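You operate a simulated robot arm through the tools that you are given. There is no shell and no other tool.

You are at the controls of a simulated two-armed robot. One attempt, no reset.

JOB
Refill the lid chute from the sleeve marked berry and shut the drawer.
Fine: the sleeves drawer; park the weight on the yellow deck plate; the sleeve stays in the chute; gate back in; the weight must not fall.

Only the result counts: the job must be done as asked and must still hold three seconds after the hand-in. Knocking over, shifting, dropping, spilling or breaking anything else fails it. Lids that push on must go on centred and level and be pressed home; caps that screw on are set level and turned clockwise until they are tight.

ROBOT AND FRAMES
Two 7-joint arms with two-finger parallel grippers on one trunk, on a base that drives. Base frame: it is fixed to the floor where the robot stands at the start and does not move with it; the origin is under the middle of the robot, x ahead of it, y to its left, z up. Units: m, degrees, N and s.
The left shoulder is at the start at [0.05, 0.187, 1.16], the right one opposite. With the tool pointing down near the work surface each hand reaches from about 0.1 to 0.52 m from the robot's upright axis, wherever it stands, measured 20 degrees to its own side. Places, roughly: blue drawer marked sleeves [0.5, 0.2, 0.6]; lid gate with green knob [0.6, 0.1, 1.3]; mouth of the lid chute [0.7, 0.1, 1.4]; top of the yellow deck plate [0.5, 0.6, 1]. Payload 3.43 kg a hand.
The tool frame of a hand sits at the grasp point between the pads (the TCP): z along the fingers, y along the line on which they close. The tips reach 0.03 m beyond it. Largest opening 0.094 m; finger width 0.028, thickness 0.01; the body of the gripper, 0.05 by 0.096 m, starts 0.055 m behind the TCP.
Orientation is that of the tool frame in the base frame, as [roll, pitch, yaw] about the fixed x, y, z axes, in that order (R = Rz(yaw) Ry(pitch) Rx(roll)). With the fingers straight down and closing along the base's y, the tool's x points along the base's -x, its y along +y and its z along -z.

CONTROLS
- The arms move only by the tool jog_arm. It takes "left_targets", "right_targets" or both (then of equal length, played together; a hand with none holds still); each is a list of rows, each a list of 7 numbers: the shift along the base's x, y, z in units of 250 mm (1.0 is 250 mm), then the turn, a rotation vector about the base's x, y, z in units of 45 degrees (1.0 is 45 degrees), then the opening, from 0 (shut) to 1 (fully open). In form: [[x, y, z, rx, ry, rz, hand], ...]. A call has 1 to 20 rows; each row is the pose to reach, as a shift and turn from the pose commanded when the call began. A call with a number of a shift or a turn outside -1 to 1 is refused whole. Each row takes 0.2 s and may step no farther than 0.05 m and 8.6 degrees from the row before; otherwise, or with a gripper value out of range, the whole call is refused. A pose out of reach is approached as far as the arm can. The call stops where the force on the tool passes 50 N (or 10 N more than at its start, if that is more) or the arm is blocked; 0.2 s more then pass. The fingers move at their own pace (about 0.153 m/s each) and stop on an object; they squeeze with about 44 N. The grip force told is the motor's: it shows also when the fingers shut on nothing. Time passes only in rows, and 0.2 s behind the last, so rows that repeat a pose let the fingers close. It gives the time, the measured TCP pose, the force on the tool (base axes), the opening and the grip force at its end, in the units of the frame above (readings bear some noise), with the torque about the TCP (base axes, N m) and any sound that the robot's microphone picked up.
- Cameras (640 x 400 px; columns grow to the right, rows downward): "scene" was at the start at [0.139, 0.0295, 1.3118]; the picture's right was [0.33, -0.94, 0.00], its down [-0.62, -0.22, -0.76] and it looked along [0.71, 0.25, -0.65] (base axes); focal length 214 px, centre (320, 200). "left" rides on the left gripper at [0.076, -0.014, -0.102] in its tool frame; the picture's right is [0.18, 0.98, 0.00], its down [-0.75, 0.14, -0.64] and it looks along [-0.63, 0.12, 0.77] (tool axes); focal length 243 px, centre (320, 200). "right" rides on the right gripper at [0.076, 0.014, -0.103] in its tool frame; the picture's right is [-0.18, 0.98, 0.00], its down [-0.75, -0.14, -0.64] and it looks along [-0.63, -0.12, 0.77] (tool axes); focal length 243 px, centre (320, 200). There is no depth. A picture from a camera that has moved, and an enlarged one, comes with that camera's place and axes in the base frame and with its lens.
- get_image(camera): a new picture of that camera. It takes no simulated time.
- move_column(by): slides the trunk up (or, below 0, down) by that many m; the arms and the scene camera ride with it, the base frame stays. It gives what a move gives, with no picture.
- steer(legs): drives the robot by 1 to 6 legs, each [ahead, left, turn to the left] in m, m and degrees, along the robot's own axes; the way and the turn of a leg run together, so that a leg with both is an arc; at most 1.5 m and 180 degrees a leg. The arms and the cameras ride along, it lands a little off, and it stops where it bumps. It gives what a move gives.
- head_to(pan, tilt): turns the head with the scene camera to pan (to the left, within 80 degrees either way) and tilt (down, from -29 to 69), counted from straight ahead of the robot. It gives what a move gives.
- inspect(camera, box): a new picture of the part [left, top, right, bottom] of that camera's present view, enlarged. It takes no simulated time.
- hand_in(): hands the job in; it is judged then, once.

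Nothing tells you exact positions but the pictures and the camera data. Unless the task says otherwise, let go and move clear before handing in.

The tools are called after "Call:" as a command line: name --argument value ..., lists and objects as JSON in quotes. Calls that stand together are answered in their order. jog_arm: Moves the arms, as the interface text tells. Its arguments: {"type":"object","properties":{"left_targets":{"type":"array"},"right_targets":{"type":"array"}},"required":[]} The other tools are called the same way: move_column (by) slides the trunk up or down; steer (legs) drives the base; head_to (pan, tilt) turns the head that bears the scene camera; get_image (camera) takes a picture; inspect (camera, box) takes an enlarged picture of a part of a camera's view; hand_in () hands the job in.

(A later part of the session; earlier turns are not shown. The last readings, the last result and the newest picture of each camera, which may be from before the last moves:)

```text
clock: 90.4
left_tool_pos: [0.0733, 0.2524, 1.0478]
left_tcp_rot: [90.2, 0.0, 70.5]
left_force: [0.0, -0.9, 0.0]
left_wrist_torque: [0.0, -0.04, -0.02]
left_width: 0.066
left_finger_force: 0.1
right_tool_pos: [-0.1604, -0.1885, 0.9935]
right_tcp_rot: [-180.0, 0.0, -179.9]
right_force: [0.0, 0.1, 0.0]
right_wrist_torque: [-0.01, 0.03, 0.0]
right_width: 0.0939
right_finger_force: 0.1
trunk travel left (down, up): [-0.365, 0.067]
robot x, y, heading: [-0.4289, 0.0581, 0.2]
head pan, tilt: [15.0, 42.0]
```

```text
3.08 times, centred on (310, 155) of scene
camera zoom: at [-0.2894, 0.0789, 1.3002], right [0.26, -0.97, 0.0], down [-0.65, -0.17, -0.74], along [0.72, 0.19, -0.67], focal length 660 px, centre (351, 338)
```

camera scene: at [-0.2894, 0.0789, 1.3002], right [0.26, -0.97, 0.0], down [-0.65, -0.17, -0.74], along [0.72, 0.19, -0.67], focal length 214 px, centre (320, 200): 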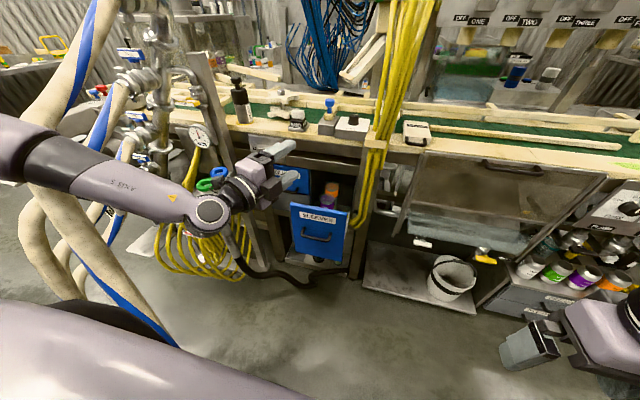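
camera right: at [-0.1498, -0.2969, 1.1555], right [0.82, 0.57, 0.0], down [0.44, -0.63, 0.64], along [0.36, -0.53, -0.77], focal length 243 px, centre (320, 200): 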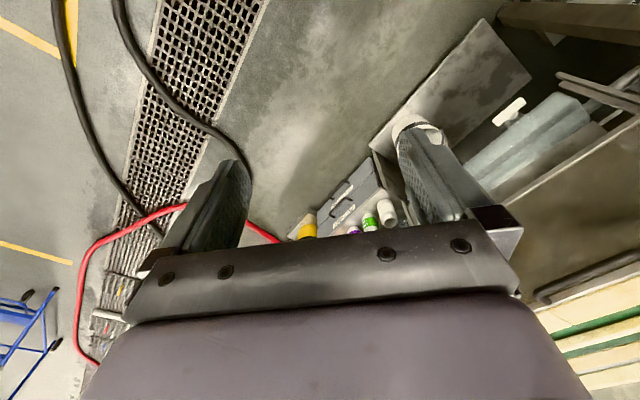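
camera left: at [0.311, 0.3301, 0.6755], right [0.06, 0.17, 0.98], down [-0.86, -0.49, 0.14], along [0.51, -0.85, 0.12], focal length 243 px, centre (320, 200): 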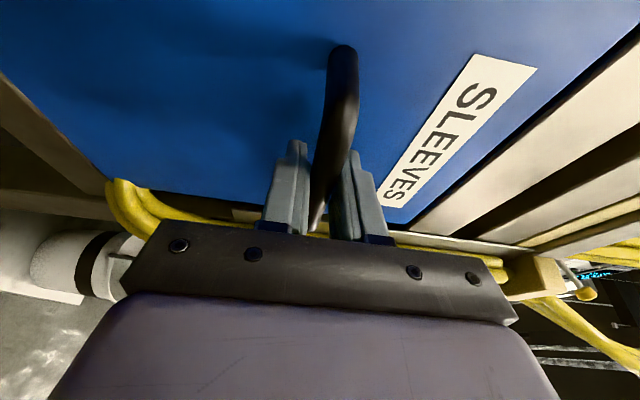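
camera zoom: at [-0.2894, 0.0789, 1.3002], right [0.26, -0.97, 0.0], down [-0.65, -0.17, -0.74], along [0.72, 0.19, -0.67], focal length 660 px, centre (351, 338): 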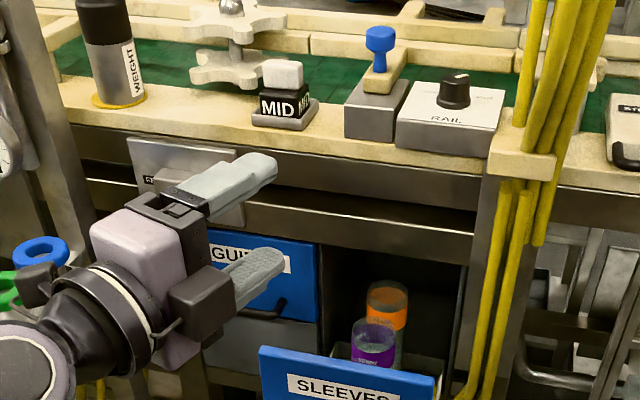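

Two upright sleeves stand in the drawer, one orange at the back and one purple in front. I'll move the hand aside and drive closer to look down into the drawer.

Call:
jog_arm --left_targets '[[-0.1, 0.1, 0.1, 0, 0, 0.1, 0.7], [-0.2, 0.2, 0.2, 0, 0, 0.2, 0.7], [-0.3, 0.3, 0.3, 0, 0, 0.3, 0.7], [-0.35, 0.4, 0.4, 0, 0, 0.4, 0.7]]'

Call:
steer --legs '[[0.19, 0, 0]]'

Call:
head_to --pan 15 --tilt 55

Call:
get_image --camera "scene"

Call:
get_image --camera "left"

```text
clock: 91.4
left_tool_pos: [0.0195, 0.3647, 1.1477]
left_tcp_rot: [90.2, 0.0, 88.4]
left_force: [-0.1, 0.3, -0.4]
left_wrist_torque: [0.01, 0.0, 0.01]
left_width: 0.066
left_finger_force: 0.0
left hand out of reach, approached as far as the arm can: row 3, 4
right_tool_pos: [-0.1609, -0.1875, 0.992]
right_tcp_rot: [-179.9, -0.1, -179.9]
right_force: [-0.1, 0.0, -1.4]
right_wrist_torque: [0.01, 0.0, 0.0]
right_width: 0.0941
right_finger_force: 0.0
trunk travel left (down, up): [-0.365, 0.067]
robot x, y, heading: [-0.4311, 0.0552, 0.0]
head pan, tilt: [15.0, 42.0]
```

```text
clock: 92.9
left_tool_pos: [0.2109, 0.3648, 1.147]
left_tcp_rot: [90.2, 0.0, 88.1]
left_force: [0.7, 0.4, -0.4]
left_wrist_torque: [0.01, -0.02, 0.03]
left_width: 0.0658
left_finger_force: 0.1
right_tool_pos: [0.0257, -0.1874, 0.9951]
right_tcp_rot: [-180.0, -0.1, 179.9]
right_force: [0.5, 0.9, -0.2]
right_wrist_torque: [-0.03, 0.01, 0.01]
right_width: 0.0941
right_finger_force: 0.0
trunk travel left (down, up): [-0.365, 0.067]
robot x, y, heading: [-0.2407, 0.0555, 0.0]
head pan, tilt: [15.0, 42.0]
```

```text
clock: 93.7
left_tool_pos: [0.2105, 0.3624, 1.1463]
left_tcp_rot: [90.2, 0.0, 88.2]
left_force: [0.3, -0.5, 0.3]
left_wrist_torque: [-0.04, 0.01, 0.02]
left_width: 0.0656
left_finger_force: 0.1
right_tool_pos: [0.0253, -0.1876, 0.9925]
right_tcp_rot: [180.0, -0.1, 179.9]
right_force: [-1.2, -0.3, -1.2]
right_wrist_torque: [0.01, 0.04, 0.01]
right_width: 0.0938
right_finger_force: 0.1
trunk travel left (down, up): [-0.365, 0.067]
robot x, y, heading: [-0.2414, 0.0528, -0.1]
head pan, tilt: [15.0, 55.0]
```

```text
taken
camera scene: at [-0.1118, 0.0755, 1.2824], right [0.26, -0.97, 0.0], down [-0.79, -0.21, -0.57], along [0.55, 0.15, -0.82], focal length 214 px, centre (320, 200)
```

scene: 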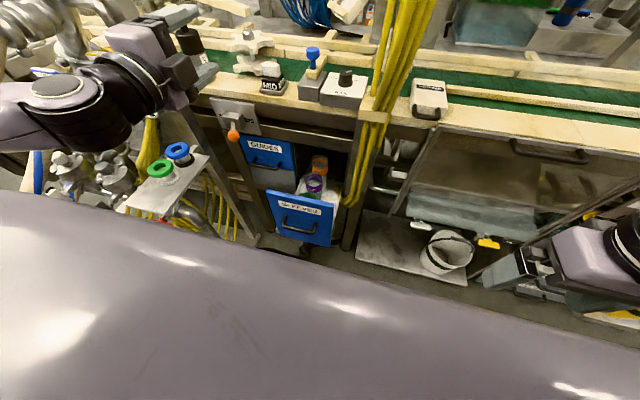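

```text
taken
camera left: at [0.1109, 0.4429, 1.1327], right [0.01, 0.18, 0.98], down [-0.67, -0.73, 0.14], along [0.75, -0.66, 0.12], focal length 243 px, centre (320, 200)
```

left: 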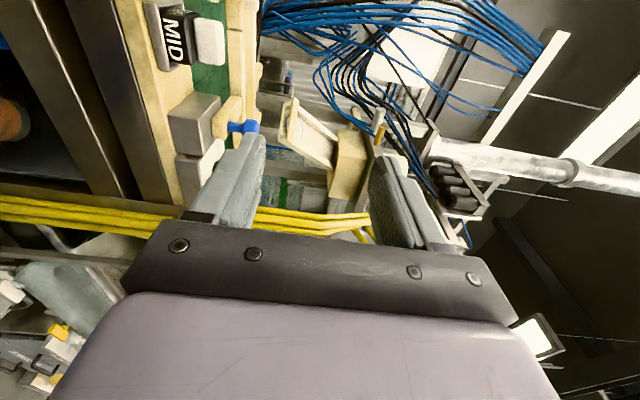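

Call:
inspect --camera "scene" --box '[250, 130, 370, 250]'

```text
3.33 times, centred on (310, 190) of scene
camera zoom: at [-0.1118, 0.0755, 1.2824], right [0.26, -0.97, 0.0], down [-0.79, -0.21, -0.57], along [0.55, 0.15, -0.82], focal length 715 px, centre (353, 233)
```

zoom: 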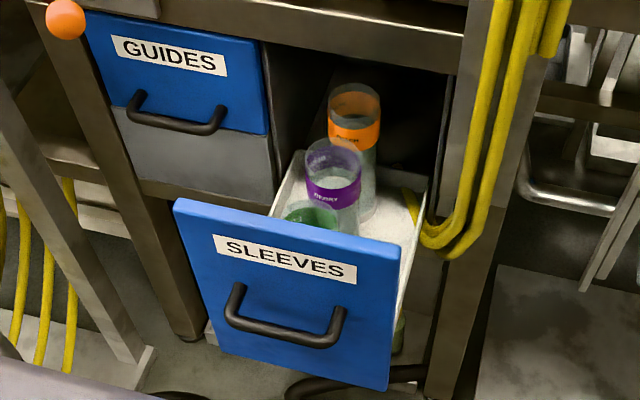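

Call:
inspect --camera "scene" --box '[290, 140, 340, 200]'

```text
6.67 times, centred on (315, 170) of scene
camera zoom: at [-0.1118, 0.0755, 1.2824], right [0.26, -0.97, 0.0], down [-0.79, -0.21, -0.57], along [0.55, 0.15, -0.82], focal length 1430 px, centre (353, 400)
```

zoom: 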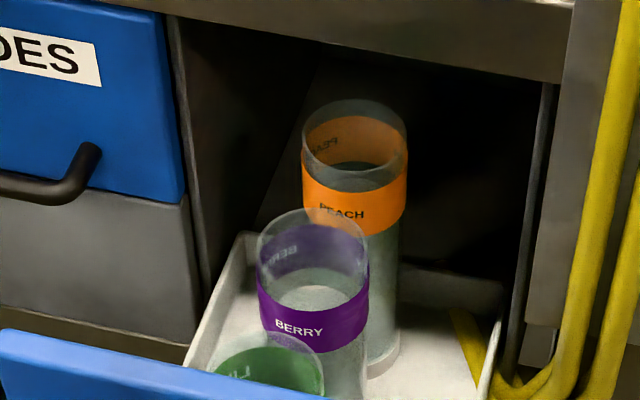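

The middle sleeve is marked BERRY (peach behind it, lime in front). It is upright at about [0.348, 0.219], with its top at z≈0.73, and it is a clear tube about 56 mm across. For finger clearance I want the drawer out a few centimetres more, so I'll go back to the handle.

Call:
steer --legs '[[-0.19, 0, 0]]'

Call:
jog_arm --left_targets '[[0.05, -0.1, -0.1, 0, 0, -0.1, 0.7], [0.1, -0.2, -0.2, 0, 0, -0.2, 0.7], [0.15, -0.3, -0.3, 0, 0, -0.3, 0.7], [0.2, -0.42, -0.4, 0, 0, -0.4, 0.7]]'

Call:
move_column --by -0.36

Call:
get_image --camera "left"

```text
clock: 95.2
left_tool_pos: [0.02, 0.363, 1.1471]
left_tcp_rot: [90.2, -0.1, 88.1]
left_force: [0.5, 0.4, 0.7]
left_wrist_torque: [-0.03, 0.0, 0.01]
left_width: 0.0659
left_finger_force: 0.0
right_tool_pos: [-0.1656, -0.1888, 0.9922]
right_tcp_rot: [-180.0, -0.1, 179.8]
right_force: [0.1, 0.3, -0.8]
right_wrist_torque: [-0.01, -0.03, 0.03]
right_width: 0.0941
right_finger_force: 0.0
trunk travel left (down, up): [-0.365, 0.067]
robot x, y, heading: [-0.4312, 0.0551, -0.4]
head pan, tilt: [15.0, 55.0]
```

```text
clock: 96.2
left_tool_pos: [0.0697, 0.2571, 1.0472]
left_tcp_rot: [90.2, 0.0, 70.0]
left_force: [-0.2, 0.6, -0.5]
left_wrist_torque: [-0.01, -0.01, 0.04]
left_width: 0.0657
left_finger_force: 0.1
right_tool_pos: [-0.1648, -0.1879, 0.9923]
right_tcp_rot: [180.0, -0.1, 179.9]
right_force: [0.1, -0.3, 0.4]
right_wrist_torque: [0.03, 0.02, 0.02]
right_width: 0.0939
right_finger_force: 0.1
trunk travel left (down, up): [-0.365, 0.067]
robot x, y, heading: [-0.4285, 0.0567, -0.2]
head pan, tilt: [15.0, 55.0]
```

```text
clock: 99.8
left_tool_pos: [0.0696, 0.2573, 0.6894]
left_tcp_rot: [90.3, 0.0, 70.1]
left_force: [0.5, 0.1, -0.3]
left_wrist_torque: [-0.02, 0.03, 0.01]
left_width: 0.066
left_finger_force: 0.1
right_tool_pos: [-0.1649, -0.1896, 0.6323]
right_tcp_rot: [180.0, -0.1, 179.8]
right_force: [0.3, 0.1, 0.0]
right_wrist_torque: [0.02, -0.01, 0.01]
right_width: 0.094
right_finger_force: 0.0
trunk travel left (down, up): [-0.005, 0.427]
robot x, y, heading: [-0.4296, 0.0568, -0.1]
head pan, tilt: [15.0, 55.0]
```

```text
taken
camera left: at [-0.0001, 0.3638, 0.6741], right [0.07, 0.17, 0.98], down [-0.86, -0.49, 0.14], along [0.51, -0.85, 0.12], focal length 243 px, centre (320, 200)
```

left: 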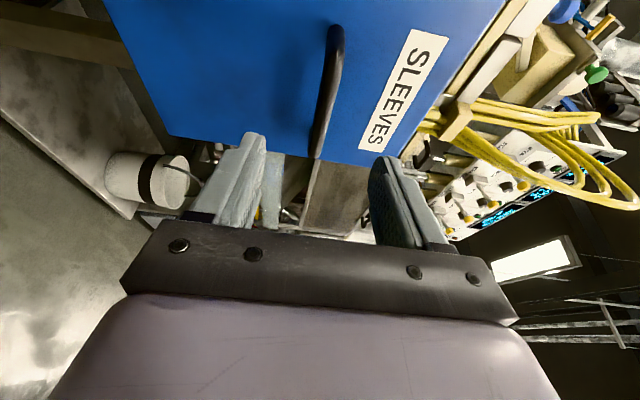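

Call:
jog_arm --left_targets '[[0.15, -0.055, 0, 0, 0, 0, 0.7], [0.27, -0.1, 0, 0, 0, 0, 0.7], [0.362, -0.134, 0, 0, 0, 0, 0.7], [0.362, -0.134, 0, 0, 0, 0, 0.3], [0.362, -0.134, 0, 0, 0, 0, 0], [0.362, -0.134, 0, 0, 0, 0, 0]]'

Call:
get_image --camera "left"

```text
clock: 101.2
left_tool_pos: [0.1596, 0.2236, 0.69]
left_tcp_rot: [89.9, -0.1, 70.1]
left_force: [0.8, 0.4, 7.9]
left_wrist_torque: [0.09, -0.03, 0.15]
left_width: 0.018
left_finger_force: 45.0
right_tool_pos: [-0.1651, -0.1888, 0.6327]
right_tcp_rot: [-180.0, -0.2, 179.8]
right_force: [0.1, 0.0, 0.1]
right_wrist_torque: [0.04, -0.01, -0.02]
right_width: 0.094
right_finger_force: 0.1
trunk travel left (down, up): [-0.005, 0.427]
robot x, y, heading: [-0.4306, 0.0582, -0.3]
head pan, tilt: [15.0, 55.0]
```

```text
taken
camera left: at [0.0904, 0.3307, 0.6752], right [0.06, 0.17, 0.98], down [-0.86, -0.49, 0.14], along [0.51, -0.85, 0.12], focal length 243 px, centre (320, 200)
```

left: 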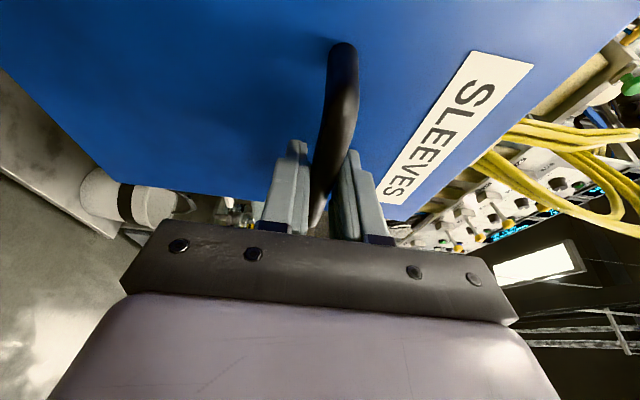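

Call:
steer --legs '[[-0.045, 0, 0]]'

Call:
get_image --camera "scene"

```text
clock: 102.0
left_tool_pos: [0.1146, 0.2235, 0.69]
left_tcp_rot: [90.1, -0.1, 70.0]
left_force: [-0.6, -2.4, 14.0]
left_wrist_torque: [0.14, -0.04, 0.08]
left_width: 0.0178
left_finger_force: 44.6
right_tool_pos: [-0.209, -0.1893, 0.6334]
right_tcp_rot: [-180.0, 0.0, 179.9]
right_force: [1.0, 0.1, 0.1]
right_wrist_torque: [0.0, -0.04, 0.01]
right_width: 0.0939
right_finger_force: 0.1
trunk travel left (down, up): [-0.005, 0.427]
robot x, y, heading: [-0.4735, 0.0538, -0.1]
head pan, tilt: [15.0, 55.0]
```

```text
taken
camera scene: at [-0.3479, 0.0755, 0.9226], right [0.26, -0.97, 0.0], down [-0.79, -0.21, -0.57], along [0.56, 0.15, -0.82], focal length 214 px, centre (320, 200)
```

scene: 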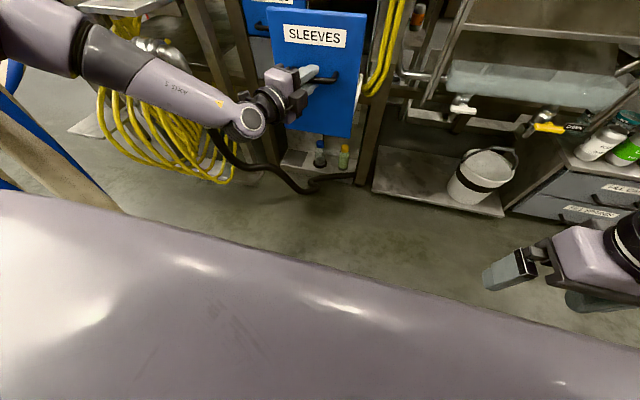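

The drawer is now about 0.265 m out. I'll let go, retreat, raise the trunk and re-look at the sleeves.

Call:
jog_arm --left_targets '[[0, 0, 0, 0, 0, 0, 0.3], [0, 0, 0, 0, 0, 0, 0.7], [0, 0, 0, 0, 0, 0, 0.7], [-0.08, 0.028, 0, 0, 0, 0, 0.7], [-0.2, 0.07, 0, 0, 0, 0, 0.7], [-0.36, 0.12, 0, 0, 0, 0, 0.7]]'

Call:
move_column --by 0.42

Call:
jog_arm --left_targets '[[-0.05, 0.1, 0, -0.16, 0, 0, 0.7], [-0.1, 0.2, 0, -0.32, 0, 0, 0.7], [-0.1, 0.3, 0, -0.48, 0, 0, 0.7], [-0.1, 0.4, 0, -0.64, 0, 0, 0.7], [-0.1, 0.4, 0, -0.8, 0, 0, 0.7], [-0.1, 0.4, 0, -0.96, 0, 0, 0.7]]'

```text
clock: 103.5
left_tool_pos: [0.0241, 0.2552, 0.6878]
left_tcp_rot: [89.9, -0.2, 70.0]
left_force: [0.3, -0.4, 0.6]
left_wrist_torque: [-0.01, 0.02, 0.0]
left_width: 0.0657
left_finger_force: 0.0
right_tool_pos: [-0.21, -0.1892, 0.631]
right_tcp_rot: [180.0, -0.1, 179.8]
right_force: [1.1, 0.5, -0.1]
right_wrist_torque: [-0.03, 0.01, -0.02]
right_width: 0.0939
right_finger_force: 0.1
trunk travel left (down, up): [-0.005, 0.427]
robot x, y, heading: [-0.4773, 0.0573, -0.4]
head pan, tilt: [15.0, 55.0]
```

```text
refused: 0.42 is not a number from -0.4 to 0.4
```

```text
clock: 104.8
left_tool_pos: [-0.0007, 0.3544, 0.6884]
left_tcp_rot: [72.0, 40.0, 63.4]
left_force: [0.0, -0.4, -0.1]
left_wrist_torque: [0.01, 0.0, 0.02]
left_width: 0.0659
left_finger_force: 0.1
right_tool_pos: [-0.2106, -0.1876, 0.6325]
right_tcp_rot: [180.0, -0.1, 179.9]
right_force: [-0.2, 0.0, 0.1]
right_wrist_torque: [0.01, -0.01, 0.02]
right_width: 0.0939
right_finger_force: 0.0
trunk travel left (down, up): [-0.005, 0.427]
robot x, y, heading: [-0.4767, 0.0586, -0.1]
head pan, tilt: [15.0, 55.0]
```

Call:
move_column --by 0.38

Call:
jog_arm --left_targets '[[0.02, 0, 0.02, -0.111, 0.013, 0.128, 0.7], [0.04, 0, 0.04, -0.222, 0.026, 0.256, 0.7], [0.06, 0, 0.06, -0.333, 0.039, 0.384, 0.7], [0.08, 0, 0.08, -0.444, 0.053, 0.512, 0.7], [0.1, 0, 0.1, -0.555, 0.066, 0.64, 0.7], [0.12, 0, 0.12, -0.666, 0.079, 0.768, 0.7]]'

Call:
get_image --camera "scene"

```text
clock: 108.5
left_tool_pos: [-0.0002, 0.3545, 1.0688]
left_tcp_rot: [72.3, 40.0, 63.5]
left_force: [0.0, 0.1, 0.0]
left_wrist_torque: [0.02, -0.03, -0.04]
left_width: 0.0657
left_finger_force: 0.0
right_tool_pos: [-0.2095, -0.1881, 1.012]
right_tcp_rot: [180.0, -0.1, 179.8]
right_force: [0.1, -0.3, 0.4]
right_wrist_torque: [-0.02, 0.0, -0.01]
right_width: 0.0941
right_finger_force: 0.1
trunk travel left (down, up): [-0.385, 0.047]
robot x, y, heading: [-0.4763, 0.0542, -0.1]
head pan, tilt: [15.0, 55.0]
```

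```text
clock: 109.9
left_tool_pos: [0.0281, 0.3539, 1.0981]
left_tcp_rot: [69.4, 69.6, 96.6]
left_force: [-0.5, 0.1, 0.2]
left_wrist_torque: [0.01, -0.03, -0.01]
left_width: 0.0658
left_finger_force: 0.0
right_tool_pos: [-0.2089, -0.1898, 1.0114]
right_tcp_rot: [-180.0, -0.1, 179.9]
right_force: [-0.6, 0.4, -0.2]
right_wrist_torque: [-0.03, 0.02, 0.01]
right_width: 0.094
right_finger_force: 0.1
trunk travel left (down, up): [-0.385, 0.047]
robot x, y, heading: [-0.4776, 0.0562, -0.0]
head pan, tilt: [15.0, 55.0]
```

```text
taken
camera scene: at [-0.347, 0.0756, 1.3023], right [0.26, -0.97, 0.0], down [-0.79, -0.21, -0.57], along [0.55, 0.15, -0.82], focal length 214 px, centre (320, 200)
```

scene: 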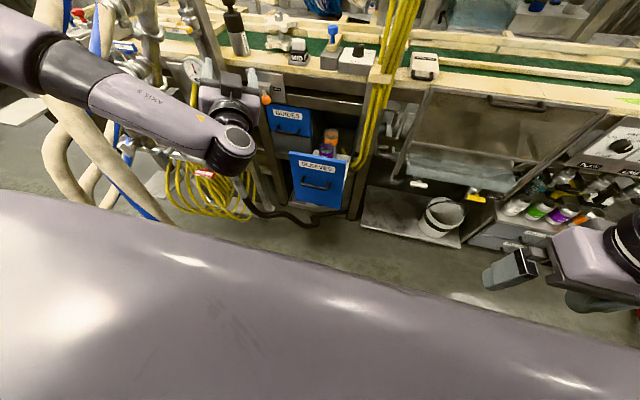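

Call:
jog_arm --left_targets '[[0.02, 0, 0.02, -0.111, 0.013, 0.128, 0.7], [0.04, 0, 0.04, -0.222, 0.026, 0.256, 0.7], [0.06, 0, 0.06, -0.333, 0.039, 0.384, 0.7], [0.08, 0, 0.08, -0.444, 0.053, 0.512, 0.7], [0.1, 0, 0.1, -0.555, 0.066, 0.64, 0.7], [0.12, 0, 0.12, -0.666, 0.079, 0.768, 0.7]]'

Call:
get_image --camera "scene"

```text
clock: 111.3
left_tool_pos: [0.049, 0.3734, 1.1349]
left_tcp_rot: [-179.7, 73.9, -119.9]
left_force: [0.1, -0.3, 0.0]
left_wrist_torque: [-0.01, 0.01, 0.0]
left_width: 0.0659
left_finger_force: 0.1
left hand out of reach, approached as far as the arm can: row 4, 5, 6
right_tool_pos: [-0.2092, -0.1877, 1.0128]
right_tcp_rot: [180.0, -0.1, 179.9]
right_force: [0.7, -0.4, -0.2]
right_wrist_torque: [-0.03, -0.01, 0.01]
right_width: 0.0939
right_finger_force: 0.0
trunk travel left (down, up): [-0.385, 0.047]
robot x, y, heading: [-0.4743, 0.0543, -0.3]
head pan, tilt: [15.0, 55.0]
```

```text
taken
camera scene: at [-0.3471, 0.0759, 1.3024], right [0.26, -0.97, 0.0], down [-0.79, -0.21, -0.57], along [0.55, 0.15, -0.82], focal length 214 px, centre (320, 200)
```

scene: 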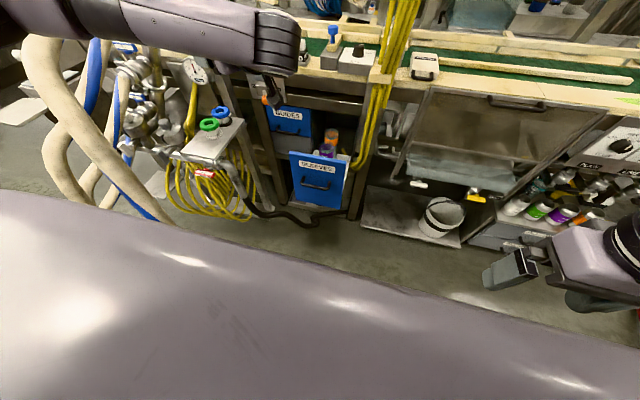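

The left hand now has the same orientation I used at the plate. I'll move the robot to the right so the left arm can approach the berry sleeve from the front-right, and measure it again.

Call:
steer --legs '[[0, -0.37, 0]]'

Call:
head_to --pan 38 --tilt 40

Call:
get_image --camera "scene"

Call:
inspect --camera "scene" --box '[260, 120, 400, 240]'

```text
clock: 115.1
left_tool_pos: [0.0473, 0.0045, 1.1353]
left_tcp_rot: [-179.7, 74.1, -120.1]
left_force: [0.0, 0.6, 0.1]
left_wrist_torque: [-0.02, 0.0, 0.0]
left_width: 0.066
left_finger_force: 0.1
right_tool_pos: [-0.211, -0.5567, 1.0118]
right_tcp_rot: [-180.0, -0.1, 179.9]
right_force: [0.1, -0.6, -0.6]
right_wrist_torque: [0.01, -0.01, -0.02]
right_width: 0.0939
right_finger_force: 0.0
trunk travel left (down, up): [-0.385, 0.047]
robot x, y, heading: [-0.4791, -0.3132, -0.3]
head pan, tilt: [15.0, 55.0]
```

```text
clock: 116.0
left_tool_pos: [0.0479, 0.0039, 1.1352]
left_tcp_rot: [-179.7, 74.2, -120.1]
left_force: [0.0, 0.8, 0.3]
left_wrist_torque: [0.0, -0.02, -0.02]
left_width: 0.0659
left_finger_force: 0.0
right_tool_pos: [-0.2099, -0.5557, 1.0124]
right_tcp_rot: [179.9, -0.2, 179.8]
right_force: [0.1, 0.0, 0.0]
right_wrist_torque: [0.01, 0.01, 0.05]
right_width: 0.0939
right_finger_force: 0.2
trunk travel left (down, up): [-0.385, 0.047]
robot x, y, heading: [-0.4764, -0.3126, -0.5]
head pan, tilt: [38.0, 40.0]
```

```text
taken
camera scene: at [-0.3508, -0.2587, 1.323], right [0.61, -0.79, 0.0], down [-0.51, -0.39, -0.77], along [0.61, 0.47, -0.64], focal length 214 px, centre (320, 200)
```

scene: 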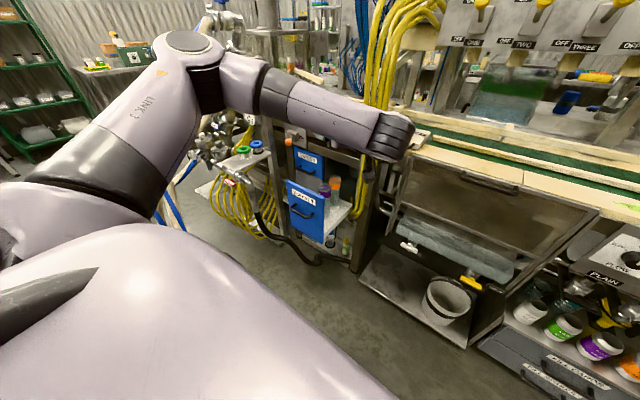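

```text
3.33 times, centred on (330, 180) of scene
camera zoom: at [-0.3508, -0.2587, 1.323], right [0.61, -0.79, 0.0], down [-0.51, -0.39, -0.77], along [0.61, 0.47, -0.64], focal length 715 px, centre (287, 267)
```

zoom: 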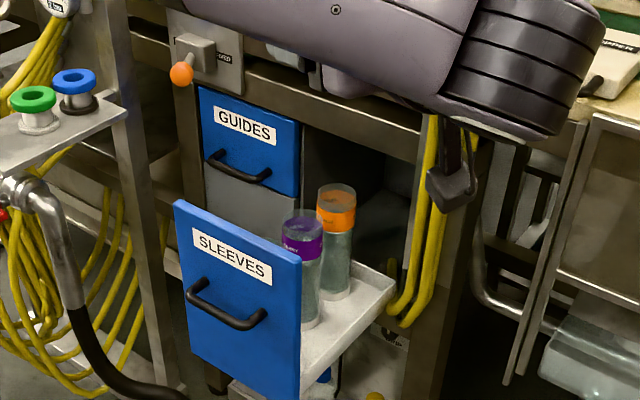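

The tray is open on the right side, and the sleeves are at about BERRY [0.303, 0.219], PEACH [0.385, 0.218] and LIME [0.223, 0.22]. I'll move to a pre-approach at the front-right, staying clear of the drawer front, and look with the wrist camera.

Call:
jog_arm --left_targets '[[-0.15, 0.05, 0, 0, 0, 0, 0.7], [-0.3, 0.12, 0, 0, 0, 0, 0.7], [-0.45, 0.2, 0, 0, 0, 0, 0.7], [-0.56, 0.28, 0, 0, 0, 0, 0.7]]'

Call:
steer --legs '[[0.3, 0, 0.4]]'

Call:
get_image --camera "scene"

Call:
get_image --camera "left"

```text
clock: 117.0
left_tool_pos: [-0.0932, 0.0747, 1.1357]
left_tcp_rot: [-179.6, 74.2, -120.0]
left_force: [-0.7, -0.2, -0.2]
left_wrist_torque: [0.03, 0.0, -0.03]
left_width: 0.0657
left_finger_force: 0.1
right_tool_pos: [-0.2116, -0.5566, 1.0128]
right_tcp_rot: [180.0, 0.0, 179.8]
right_force: [0.0, 0.7, 0.0]
right_wrist_torque: [0.01, 0.02, 0.01]
right_width: 0.0939
right_finger_force: 0.1
trunk travel left (down, up): [-0.385, 0.047]
robot x, y, heading: [-0.4789, -0.3136, -0.1]
head pan, tilt: [38.0, 40.0]
```

```text
clock: 119.0
left_tool_pos: [0.2037, 0.0776, 1.1368]
left_tcp_rot: [-179.7, 74.1, -119.7]
left_force: [-0.2, -0.1, -0.5]
left_wrist_torque: [0.0, 0.01, 0.0]
left_width: 0.0658
left_finger_force: 0.0
right_tool_pos: [0.0915, -0.5551, 1.0118]
right_tcp_rot: [180.0, -0.1, -179.7]
right_force: [-0.4, 0.4, -0.4]
right_wrist_torque: [0.01, 0.0, 0.01]
right_width: 0.094
right_finger_force: 0.1
trunk travel left (down, up): [-0.385, 0.047]
robot x, y, heading: [-0.1811, -0.3121, 0.2]
head pan, tilt: [38.0, 40.0]
```

```text
taken
camera scene: at [-0.0509, -0.2572, 1.323], right [0.62, -0.78, 0.0], down [-0.5, -0.4, -0.77], along [0.6, 0.47, -0.64], focal length 214 px, centre (320, 200)
```

scene: 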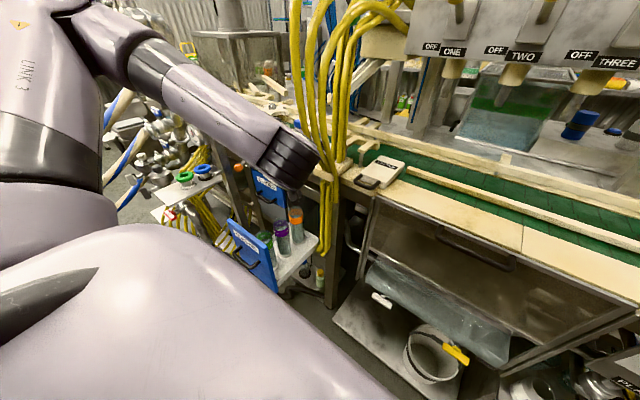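

```text
taken
camera left: at [0.1572, -0.033, 1.0903], right [-0.88, 0.45, -0.18], down [-0.33, -0.29, 0.9], along [0.35, 0.85, 0.4], focal length 243 px, centre (320, 200)
```

left: 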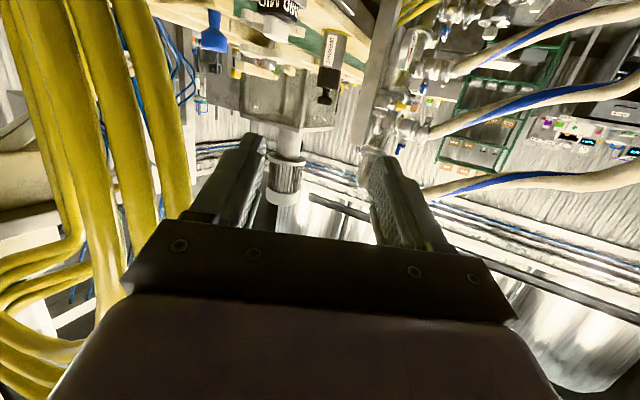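

Call:
inspect --camera "scene" --box '[210, 170, 350, 300]'

```text
3.08 times, centred on (280, 235) of scene
camera zoom: at [-0.0509, -0.2572, 1.323], right [0.62, -0.78, 0.0], down [-0.5, -0.4, -0.77], along [0.6, 0.47, -0.64], focal length 660 px, centre (443, 92)
```

zoom: 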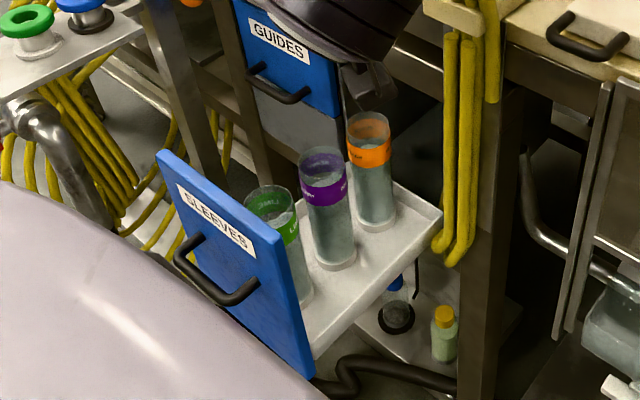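

The gaps between sleeves are too tight for a side grasp. The safe way is to lift BERRY straight up with the hand pointing down and the fingers in front and behind in y, then set it on a free deck spot and regrasp it from the side. I'll back off, shift left, and reorient the hand downward.

Call:
steer --legs '[[-0.2, 0, 0], [0, 0.32, 0]]'

Call:
jog_arm --left_targets '[[0, 0, 0, 0, 0, -0.18, 0.85], [0, 0, 0, 0, 0, -0.36, 0.85], [0, 0, 0, 0, 0, -0.54, 0.85], [0, 0, 0, 0, 0, -0.72, 0.85], [0, 0, 0, 0, 0, -0.9, 0.85]]'

Call:
jog_arm --left_targets '[[0.05, -0.05, 0, 0, 0, -0.15, 0.85], [0.1, -0.1, 0, 0, 0, -0.3, 0.85], [0.15, -0.15, 0, 0, 0, -0.44, 0.85]]'

Call:
get_image --camera "scene"

```text
clock: 123.5
left_tool_pos: [0.0049, 0.3873, 1.135]
left_tcp_rot: [-179.6, 74.0, -119.8]
left_force: [-0.1, -0.3, -0.7]
left_wrist_torque: [-0.01, 0.02, 0.01]
left_width: 0.0655
left_finger_force: 0.1
right_tool_pos: [-0.1098, -0.2448, 1.0122]
right_tcp_rot: [180.0, -0.1, -179.9]
right_force: [0.6, -0.5, -0.1]
right_wrist_torque: [0.04, 0.03, 0.02]
right_width: 0.0939
right_finger_force: 0.1
trunk travel left (down, up): [-0.385, 0.047]
robot x, y, heading: [-0.3749, -0.0024, 0.3]
head pan, tilt: [38.0, 40.0]
```

```text
clock: 124.7
left_tool_pos: [0.0427, 0.405, 1.1416]
left_tcp_rot: [-179.8, 74.4, -160.6]
left_force: [0.8, 0.1, 0.2]
left_wrist_torque: [0.0, 0.0, -0.01]
left_width: 0.0802
left_finger_force: 0.1
left hand out of reach, approached as far as the arm can: row 2, 3, 4, 5
right_tool_pos: [-0.1098, -0.244, 1.0118]
right_tcp_rot: [-180.0, -0.1, -179.9]
right_force: [0.4, -0.2, -0.7]
right_wrist_torque: [-0.01, 0.03, -0.01]
right_width: 0.0939
right_finger_force: 0.0
trunk travel left (down, up): [-0.385, 0.047]
robot x, y, heading: [-0.3792, -0.0006, 0.4]
head pan, tilt: [38.0, 40.0]
```

```text
clock: 125.5
left_tool_pos: [0.0804, 0.3686, 1.1426]
left_tcp_rot: [-179.7, 74.1, 179.8]
left_force: [0.0, -0.4, -0.7]
left_wrist_torque: [-0.03, 0.0, 0.02]
left_width: 0.0799
left_finger_force: 0.0
right_tool_pos: [-0.1089, -0.2449, 1.0127]
right_tcp_rot: [-180.0, -0.1, -179.9]
right_force: [0.2, -0.3, -0.2]
right_wrist_torque: [-0.03, -0.02, 0.03]
right_width: 0.0942
right_finger_force: 0.2
trunk travel left (down, up): [-0.385, 0.047]
robot x, y, heading: [-0.3794, -0.0044, 0.2]
head pan, tilt: [38.0, 40.0]
```

```text
taken
camera scene: at [-0.2507, 0.0528, 1.323], right [0.62, -0.79, 0.0], down [-0.51, -0.4, -0.77], along [0.6, 0.47, -0.64], focal length 214 px, centre (320, 200)
```

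scene: 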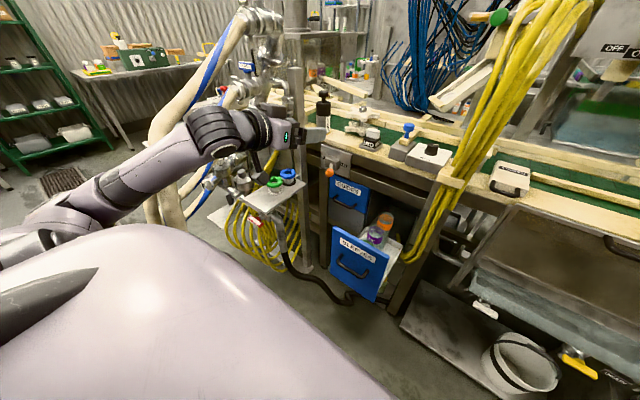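

Call:
jog_arm --left_targets '[[0, -0.05, 0, 0, 0.166, 0, 0.85], [0, -0.1, 0, 0, 0.333, 0, 0.85], [0, -0.15, 0, 0, 0.5, 0, 0.85], [0, -0.2, 0, 0, 0.666, 0, 0.85], [0, -0.25, 0, 0, 0.833, 0, 0.85], [0, -0.3, 0, 0, 1.0, 0, 0.85]]'

Call:
jog_arm --left_targets '[[0, -0.05, 0, 0, 0.14, 0, 0.85], [0, -0.1, 0, 0, 0.28, 0, 0.85], [0, -0.15, 0, 0, 0.42, 0, 0.85]]'

Call:
get_image --camera "scene"

Call:
get_image --camera "left"

```text
clock: 126.9
left_tool_pos: [0.0792, 0.2913, 1.1426]
left_tcp_rot: [-179.7, 28.9, 179.9]
left_force: [0.3, -0.8, 0.3]
left_wrist_torque: [-0.03, 0.01, 0.0]
left_width: 0.0799
left_finger_force: 0.3
right_tool_pos: [-0.1091, -0.2458, 1.0129]
right_tcp_rot: [-179.9, 0.0, -180.0]
right_force: [-0.1, -0.1, 0.2]
right_wrist_torque: [-0.01, -0.02, 0.0]
right_width: 0.0941
right_finger_force: 0.0
trunk travel left (down, up): [-0.385, 0.047]
robot x, y, heading: [-0.3765, -0.0027, 0.0]
head pan, tilt: [38.0, 40.0]
```

```text
clock: 127.7
left_tool_pos: [0.081, 0.2554, 1.1417]
left_tcp_rot: [-179.6, 10.1, 179.9]
left_force: [-0.2, -0.8, -1.2]
left_wrist_torque: [-0.02, 0.0, 0.0]
left_width: 0.08
left_finger_force: 0.1
right_tool_pos: [-0.1091, -0.2454, 1.0127]
right_tcp_rot: [180.0, -0.1, -179.9]
right_force: [-0.1, -0.1, 0.2]
right_wrist_torque: [0.03, -0.01, 0.01]
right_width: 0.0942
right_finger_force: 0.0
trunk travel left (down, up): [-0.385, 0.047]
robot x, y, heading: [-0.3736, 0.0008, -0.2]
head pan, tilt: [38.0, 40.0]
```

```text
taken
camera scene: at [-0.2507, 0.0524, 1.323], right [0.62, -0.79, 0.0], down [-0.51, -0.4, -0.77], along [0.6, 0.47, -0.64], focal length 214 px, centre (320, 200)
```

scene: 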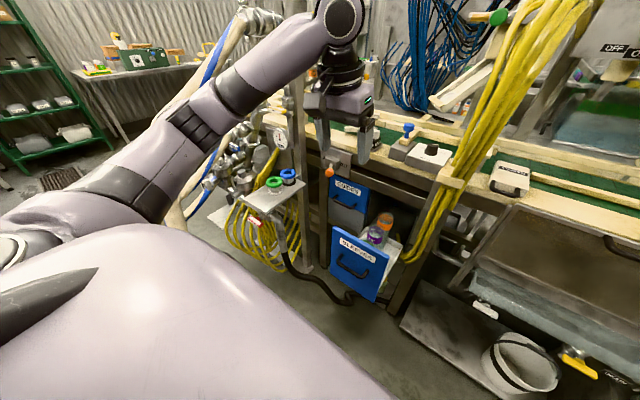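

```text
taken
camera left: at [-0.0112, 0.2415, 1.2295], right [-0.18, 0.98, -0.04], down [0.63, 0.15, 0.76], along [0.76, 0.11, -0.64], focal length 243 px, centre (320, 200)
```

left: 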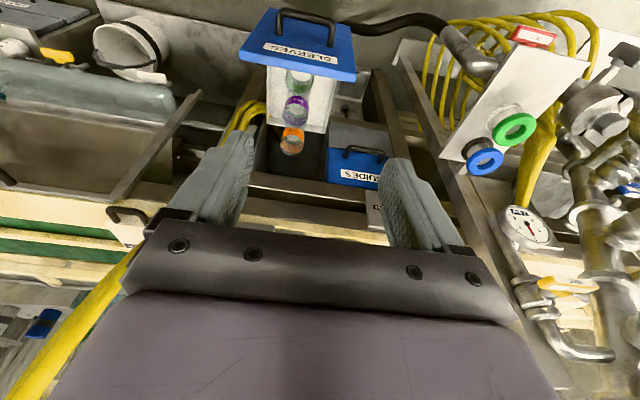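

Call:
steer --legs '[[0.2, 0, 0]]'

Call:
move_column --by -0.2

Call:
get_image --camera "left"

Call:
get_image --camera "scene"

```text
clock: 129.3
left_tool_pos: [0.2798, 0.2525, 1.1418]
left_tcp_rot: [-179.6, 10.1, 179.6]
left_force: [-0.3, 0.0, 0.3]
left_wrist_torque: [0.01, 0.01, 0.02]
left_width: 0.0799
left_finger_force: 0.0
right_tool_pos: [0.086, -0.2445, 1.0132]
right_tcp_rot: [-180.0, -0.2, 179.9]
right_force: [0.5, 0.4, -0.1]
right_wrist_torque: [-0.02, 0.0, 0.03]
right_width: 0.0942
right_finger_force: 0.1
trunk travel left (down, up): [-0.385, 0.047]
robot x, y, heading: [-0.1798, -0.0038, -0.2]
head pan, tilt: [38.0, 40.0]
```

```text
clock: 131.5
left_tool_pos: [0.2792, 0.2531, 0.9435]
left_tcp_rot: [-179.6, 10.2, 179.7]
left_force: [0.0, 1.2, 0.1]
left_wrist_torque: [-0.03, 0.01, -0.02]
left_width: 0.0797
left_finger_force: 0.0
right_tool_pos: [0.0867, -0.2455, 0.8118]
right_tcp_rot: [-179.9, -0.1, 180.0]
right_force: [-0.1, 0.2, 0.7]
right_wrist_torque: [0.0, -0.04, 0.0]
right_width: 0.0938
right_finger_force: 0.1
trunk travel left (down, up): [-0.185, 0.247]
robot x, y, heading: [-0.1794, 0.0007, -0.0]
head pan, tilt: [38.0, 40.0]
```

```text
taken
camera left: at [0.1862, 0.2402, 1.0294], right [-0.18, 0.98, -0.04], down [0.63, 0.14, 0.76], along [0.76, 0.11, -0.64], focal length 243 px, centre (320, 200)
```

left: 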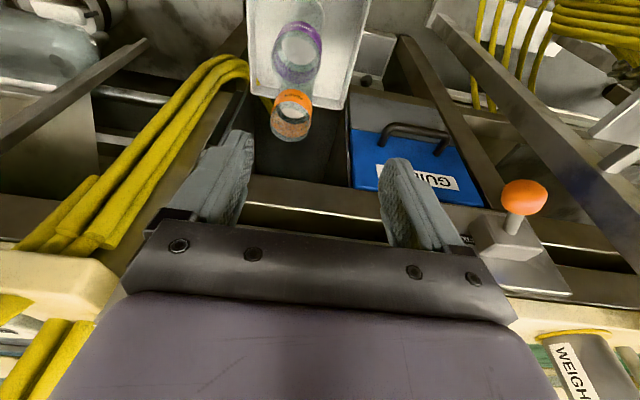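

```text
taken
camera scene: at [-0.054, 0.0522, 1.1231], right [0.61, -0.79, 0.0], down [-0.51, -0.39, -0.77], along [0.6, 0.47, -0.64], focal length 214 px, centre (320, 200)
```

scene: 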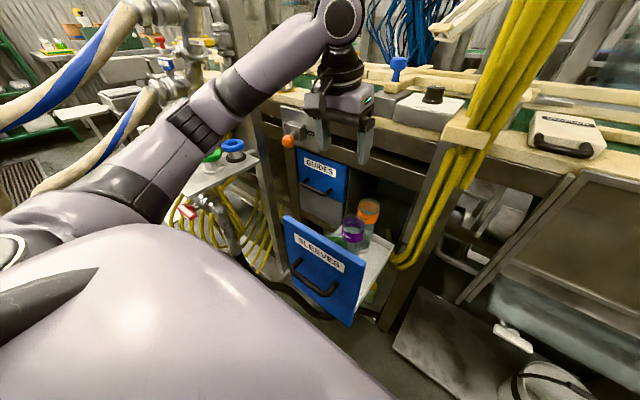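

Call:
inspect --camera "left" --box '[220, 0, 380, 150]'

Call:
inspect --camera "scene" --box '[280, 100, 420, 320]'

```text
2.67 times, centred on (300, 75) of left
camera zoom: at [0.1862, 0.2402, 1.0294], right [-0.18, 0.98, -0.04], down [0.63, 0.14, 0.76], along [0.76, 0.11, -0.64], focal length 647 px, centre (373, 533)
```

zoom: 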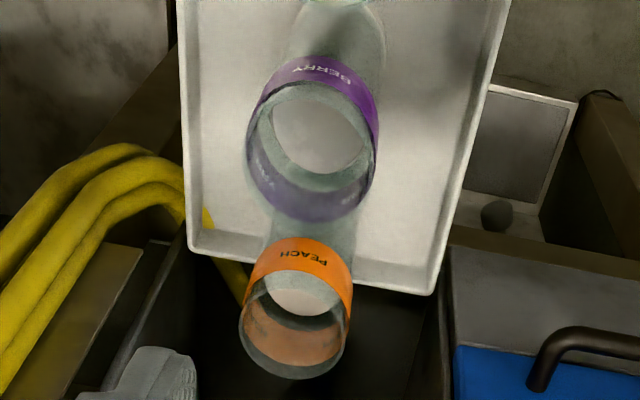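

```text
1.82 times, centred on (350, 210) of scene
camera zoom: at [-0.054, 0.0522, 1.1231], right [0.61, -0.79, 0.0], down [-0.51, -0.39, -0.77], along [0.6, 0.47, -0.64], focal length 390 px, centre (266, 182)
```

zoom: 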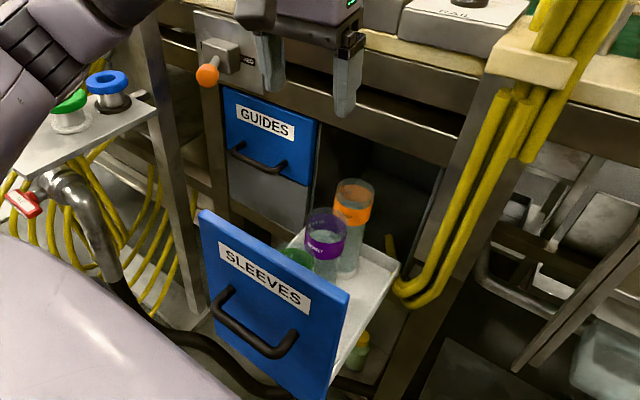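

Call:
jog_arm --left_targets '[[0.04, -0.06, 0, 0, 0, 0, 0.85], [0.076, -0.12, 0, 0, 0, 0, 0.85]]'

Call:
move_column --by -0.12

Call:
get_image --camera "left"

Call:
inspect --camera "scene" --box '[260, 60, 420, 280]'

```text
clock: 132.1
left_tool_pos: [0.2991, 0.2227, 0.9428]
left_tcp_rot: [-179.7, 10.2, 179.8]
left_force: [0.2, 0.5, 0.1]
left_wrist_torque: [-0.02, -0.03, -0.01]
left_width: 0.0798
left_finger_force: 0.0
right_tool_pos: [0.0876, -0.2458, 0.8128]
right_tcp_rot: [180.0, -0.1, 179.9]
right_force: [0.2, -0.2, 0.2]
right_wrist_torque: [-0.02, -0.01, 0.02]
right_width: 0.0939
right_finger_force: 0.0
trunk travel left (down, up): [-0.185, 0.247]
robot x, y, heading: [-0.1777, -0.0027, -0.2]
head pan, tilt: [38.0, 40.0]
```

```text
clock: 133.6
left_tool_pos: [0.2979, 0.2238, 0.8222]
left_tcp_rot: [-179.7, 10.3, 179.6]
left_force: [-1.2, 0.8, -0.8]
left_wrist_torque: [-0.03, 0.01, 0.01]
left_width: 0.08
left_finger_force: 0.0
right_tool_pos: [0.0864, -0.246, 0.6931]
right_tcp_rot: [-180.0, -0.1, 179.9]
right_force: [-0.4, 0.4, 0.2]
right_wrist_torque: [-0.02, 0.0, 0.01]
right_width: 0.0939
right_finger_force: 0.1
trunk travel left (down, up): [-0.065, 0.367]
robot x, y, heading: [-0.1785, -0.0028, -0.1]
head pan, tilt: [38.0, 40.0]
```

```text
taken
camera left: at [0.2054, 0.2107, 0.909], right [-0.18, 0.98, -0.04], down [0.63, 0.14, 0.76], along [0.76, 0.11, -0.64], focal length 243 px, centre (320, 200)
```

left: 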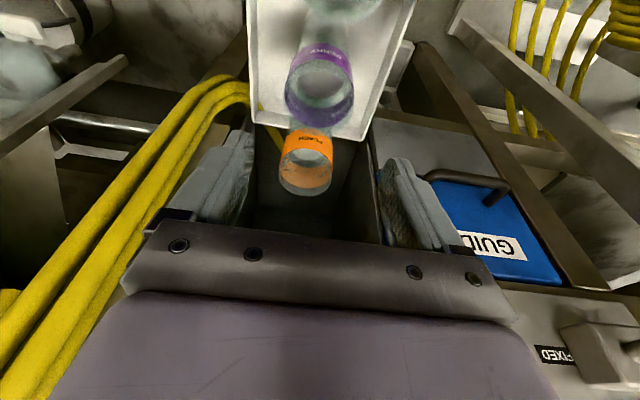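

```text
1.82 times, centred on (340, 170) of scene
camera zoom: at [-0.054, 0.0522, 1.0031], right [0.61, -0.79, 0.0], down [-0.51, -0.39, -0.77], along [0.6, 0.47, -0.64], focal length 390 px, centre (284, 254)
```

zoom: 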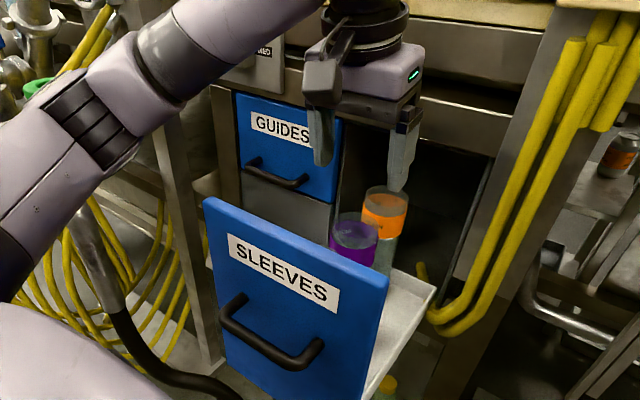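

Call:
inspect --camera "left" --box '[240, 0, 400, 220]'

```text
1.82 times, centred on (320, 110) of left
camera zoom: at [0.2054, 0.2107, 0.909], right [-0.18, 0.98, -0.04], down [0.63, 0.14, 0.76], along [0.76, 0.11, -0.64], focal length 441 px, centre (320, 364)
```

zoom: 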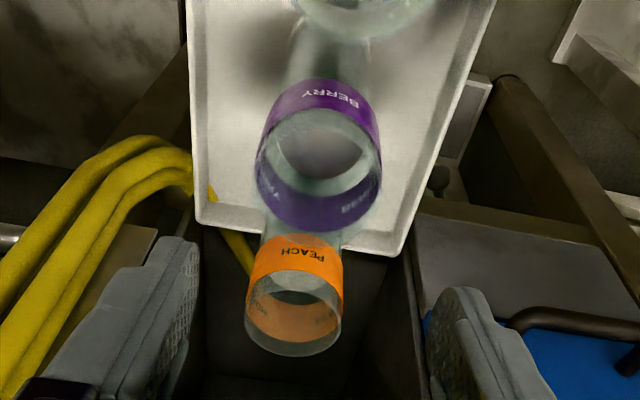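

Call:
jog_arm --left_targets '[[0, -0.004, -0.08, 0, 0, 0, 0.85], [0, -0.008, -0.16, 0, 0, 0, 0.85], [0, -0.008, -0.2, 0, 0, 0, 0.85]]'

Call:
get_image --camera "left"

Call:
inspect --camera "scene" --box '[260, 60, 420, 280]'

```text
clock: 134.4
left_tool_pos: [0.2987, 0.2217, 0.7722]
left_tcp_rot: [-179.5, 10.4, 179.8]
left_force: [0.6, 0.1, 0.0]
left_wrist_torque: [-0.02, 0.03, -0.01]
left_width: 0.08
left_finger_force: 0.1
right_tool_pos: [0.0871, -0.2459, 0.6925]
right_tcp_rot: [-179.9, 0.0, 179.9]
right_force: [-0.2, -0.3, 0.4]
right_wrist_torque: [0.0, 0.01, 0.02]
right_width: 0.0938
right_finger_force: 0.1
trunk travel left (down, up): [-0.065, 0.367]
robot x, y, heading: [-0.1825, 0.0004, -0.2]
head pan, tilt: [38.0, 40.0]
```

```text
taken
camera left: at [0.2064, 0.2094, 0.8584], right [-0.18, 0.98, -0.04], down [0.63, 0.14, 0.76], along [0.76, 0.11, -0.64], focal length 243 px, centre (320, 200)
```

left: 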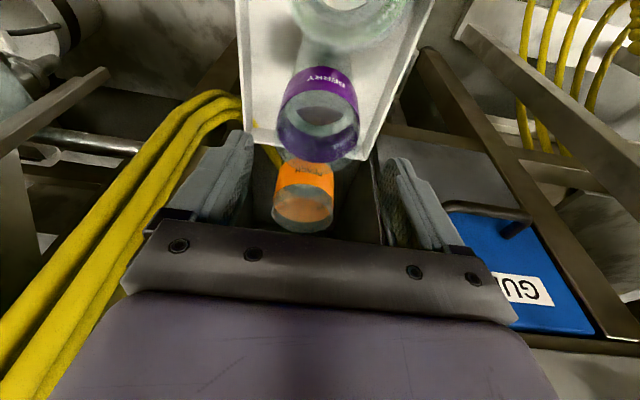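

```text
1.82 times, centred on (340, 170) of scene
camera zoom: at [-0.0539, 0.0522, 1.0031], right [0.61, -0.79, 0.0], down [-0.51, -0.39, -0.77], along [0.6, 0.47, -0.64], focal length 390 px, centre (284, 254)
```

zoom: 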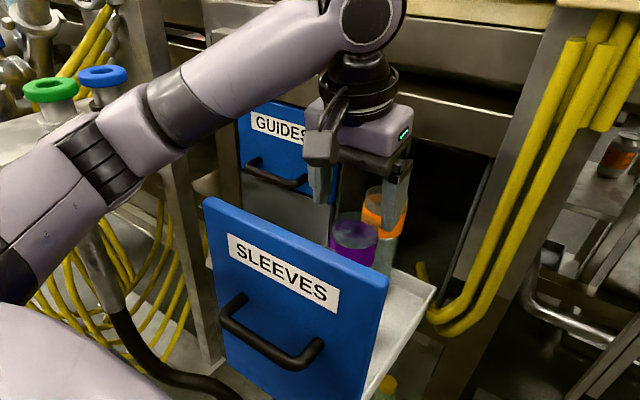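

Call:
inspect --camera "left" --box '[220, 20, 420, 240]'

```text
1.82 times, centred on (320, 130) of left
camera zoom: at [0.2064, 0.2094, 0.8584], right [-0.18, 0.98, -0.04], down [0.63, 0.14, 0.76], along [0.76, 0.11, -0.64], focal length 441 px, centre (320, 327)
```

zoom: 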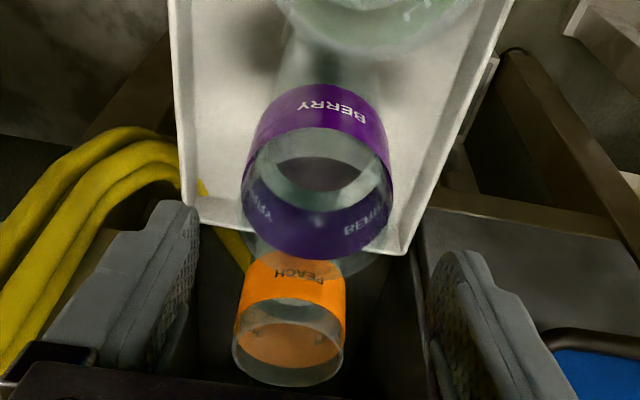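

BERRY's rim resolves to about [0.304, 0.2215] with its top at z≈0.708. Descending straight over it with the fingers at its ±y sides.

Call:
jog_arm --left_targets '[[0.02, 0, -0.08, 0, 0, 0, 0.85], [0.02, 0, -0.16, 0, 0, 0, 0.85], [0.02, 0, -0.22, 0, 0, 0, 0.85]]'

Call:
get_image --camera "left"

Call:
inspect --camera "scene" --box '[260, 60, 420, 280]'

```text
clock: 135.2
left_tool_pos: [0.3046, 0.2218, 0.7165]
left_tcp_rot: [-179.6, 10.3, 179.6]
left_force: [0.8, 0.5, -0.7]
left_wrist_torque: [0.0, -0.01, -0.04]
left_width: 0.0801
left_finger_force: 0.1
right_tool_pos: [0.0852, -0.2452, 0.6921]
right_tcp_rot: [-180.0, -0.1, 180.0]
right_force: [-0.3, 0.1, 0.2]
right_wrist_torque: [0.01, -0.01, -0.01]
right_width: 0.0938
right_finger_force: 0.0
trunk travel left (down, up): [-0.065, 0.367]
robot x, y, heading: [-0.179, -0.0019, -0.0]
head pan, tilt: [38.0, 40.0]
```

```text
taken
camera left: at [0.2113, 0.2082, 0.8038], right [-0.18, 0.98, -0.04], down [0.63, 0.14, 0.77], along [0.76, 0.11, -0.64], focal length 243 px, centre (320, 200)
```

left: 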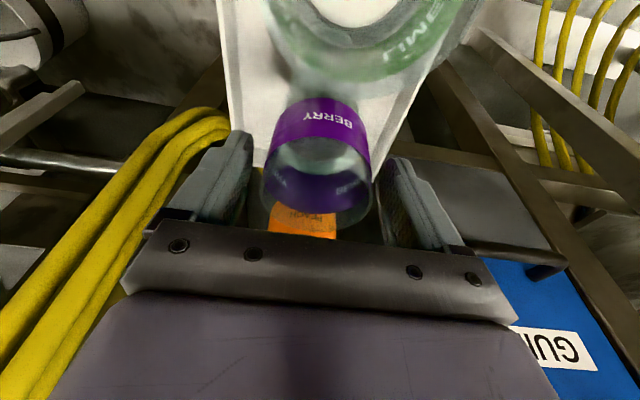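

```text
1.82 times, centred on (340, 170) of scene
camera zoom: at [-0.054, 0.0522, 1.0031], right [0.61, -0.79, 0.0], down [-0.51, -0.39, -0.77], along [0.6, 0.47, -0.64], focal length 390 px, centre (284, 254)
```

zoom: 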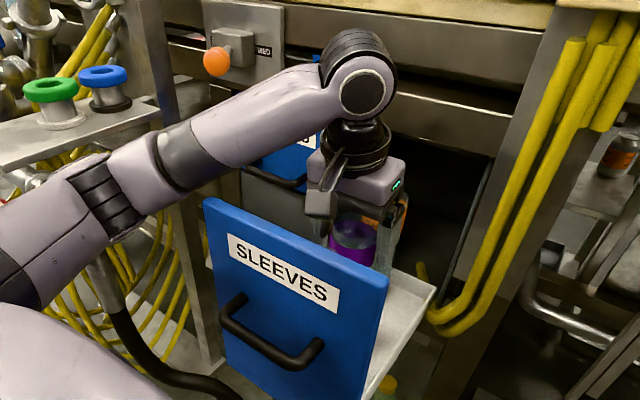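

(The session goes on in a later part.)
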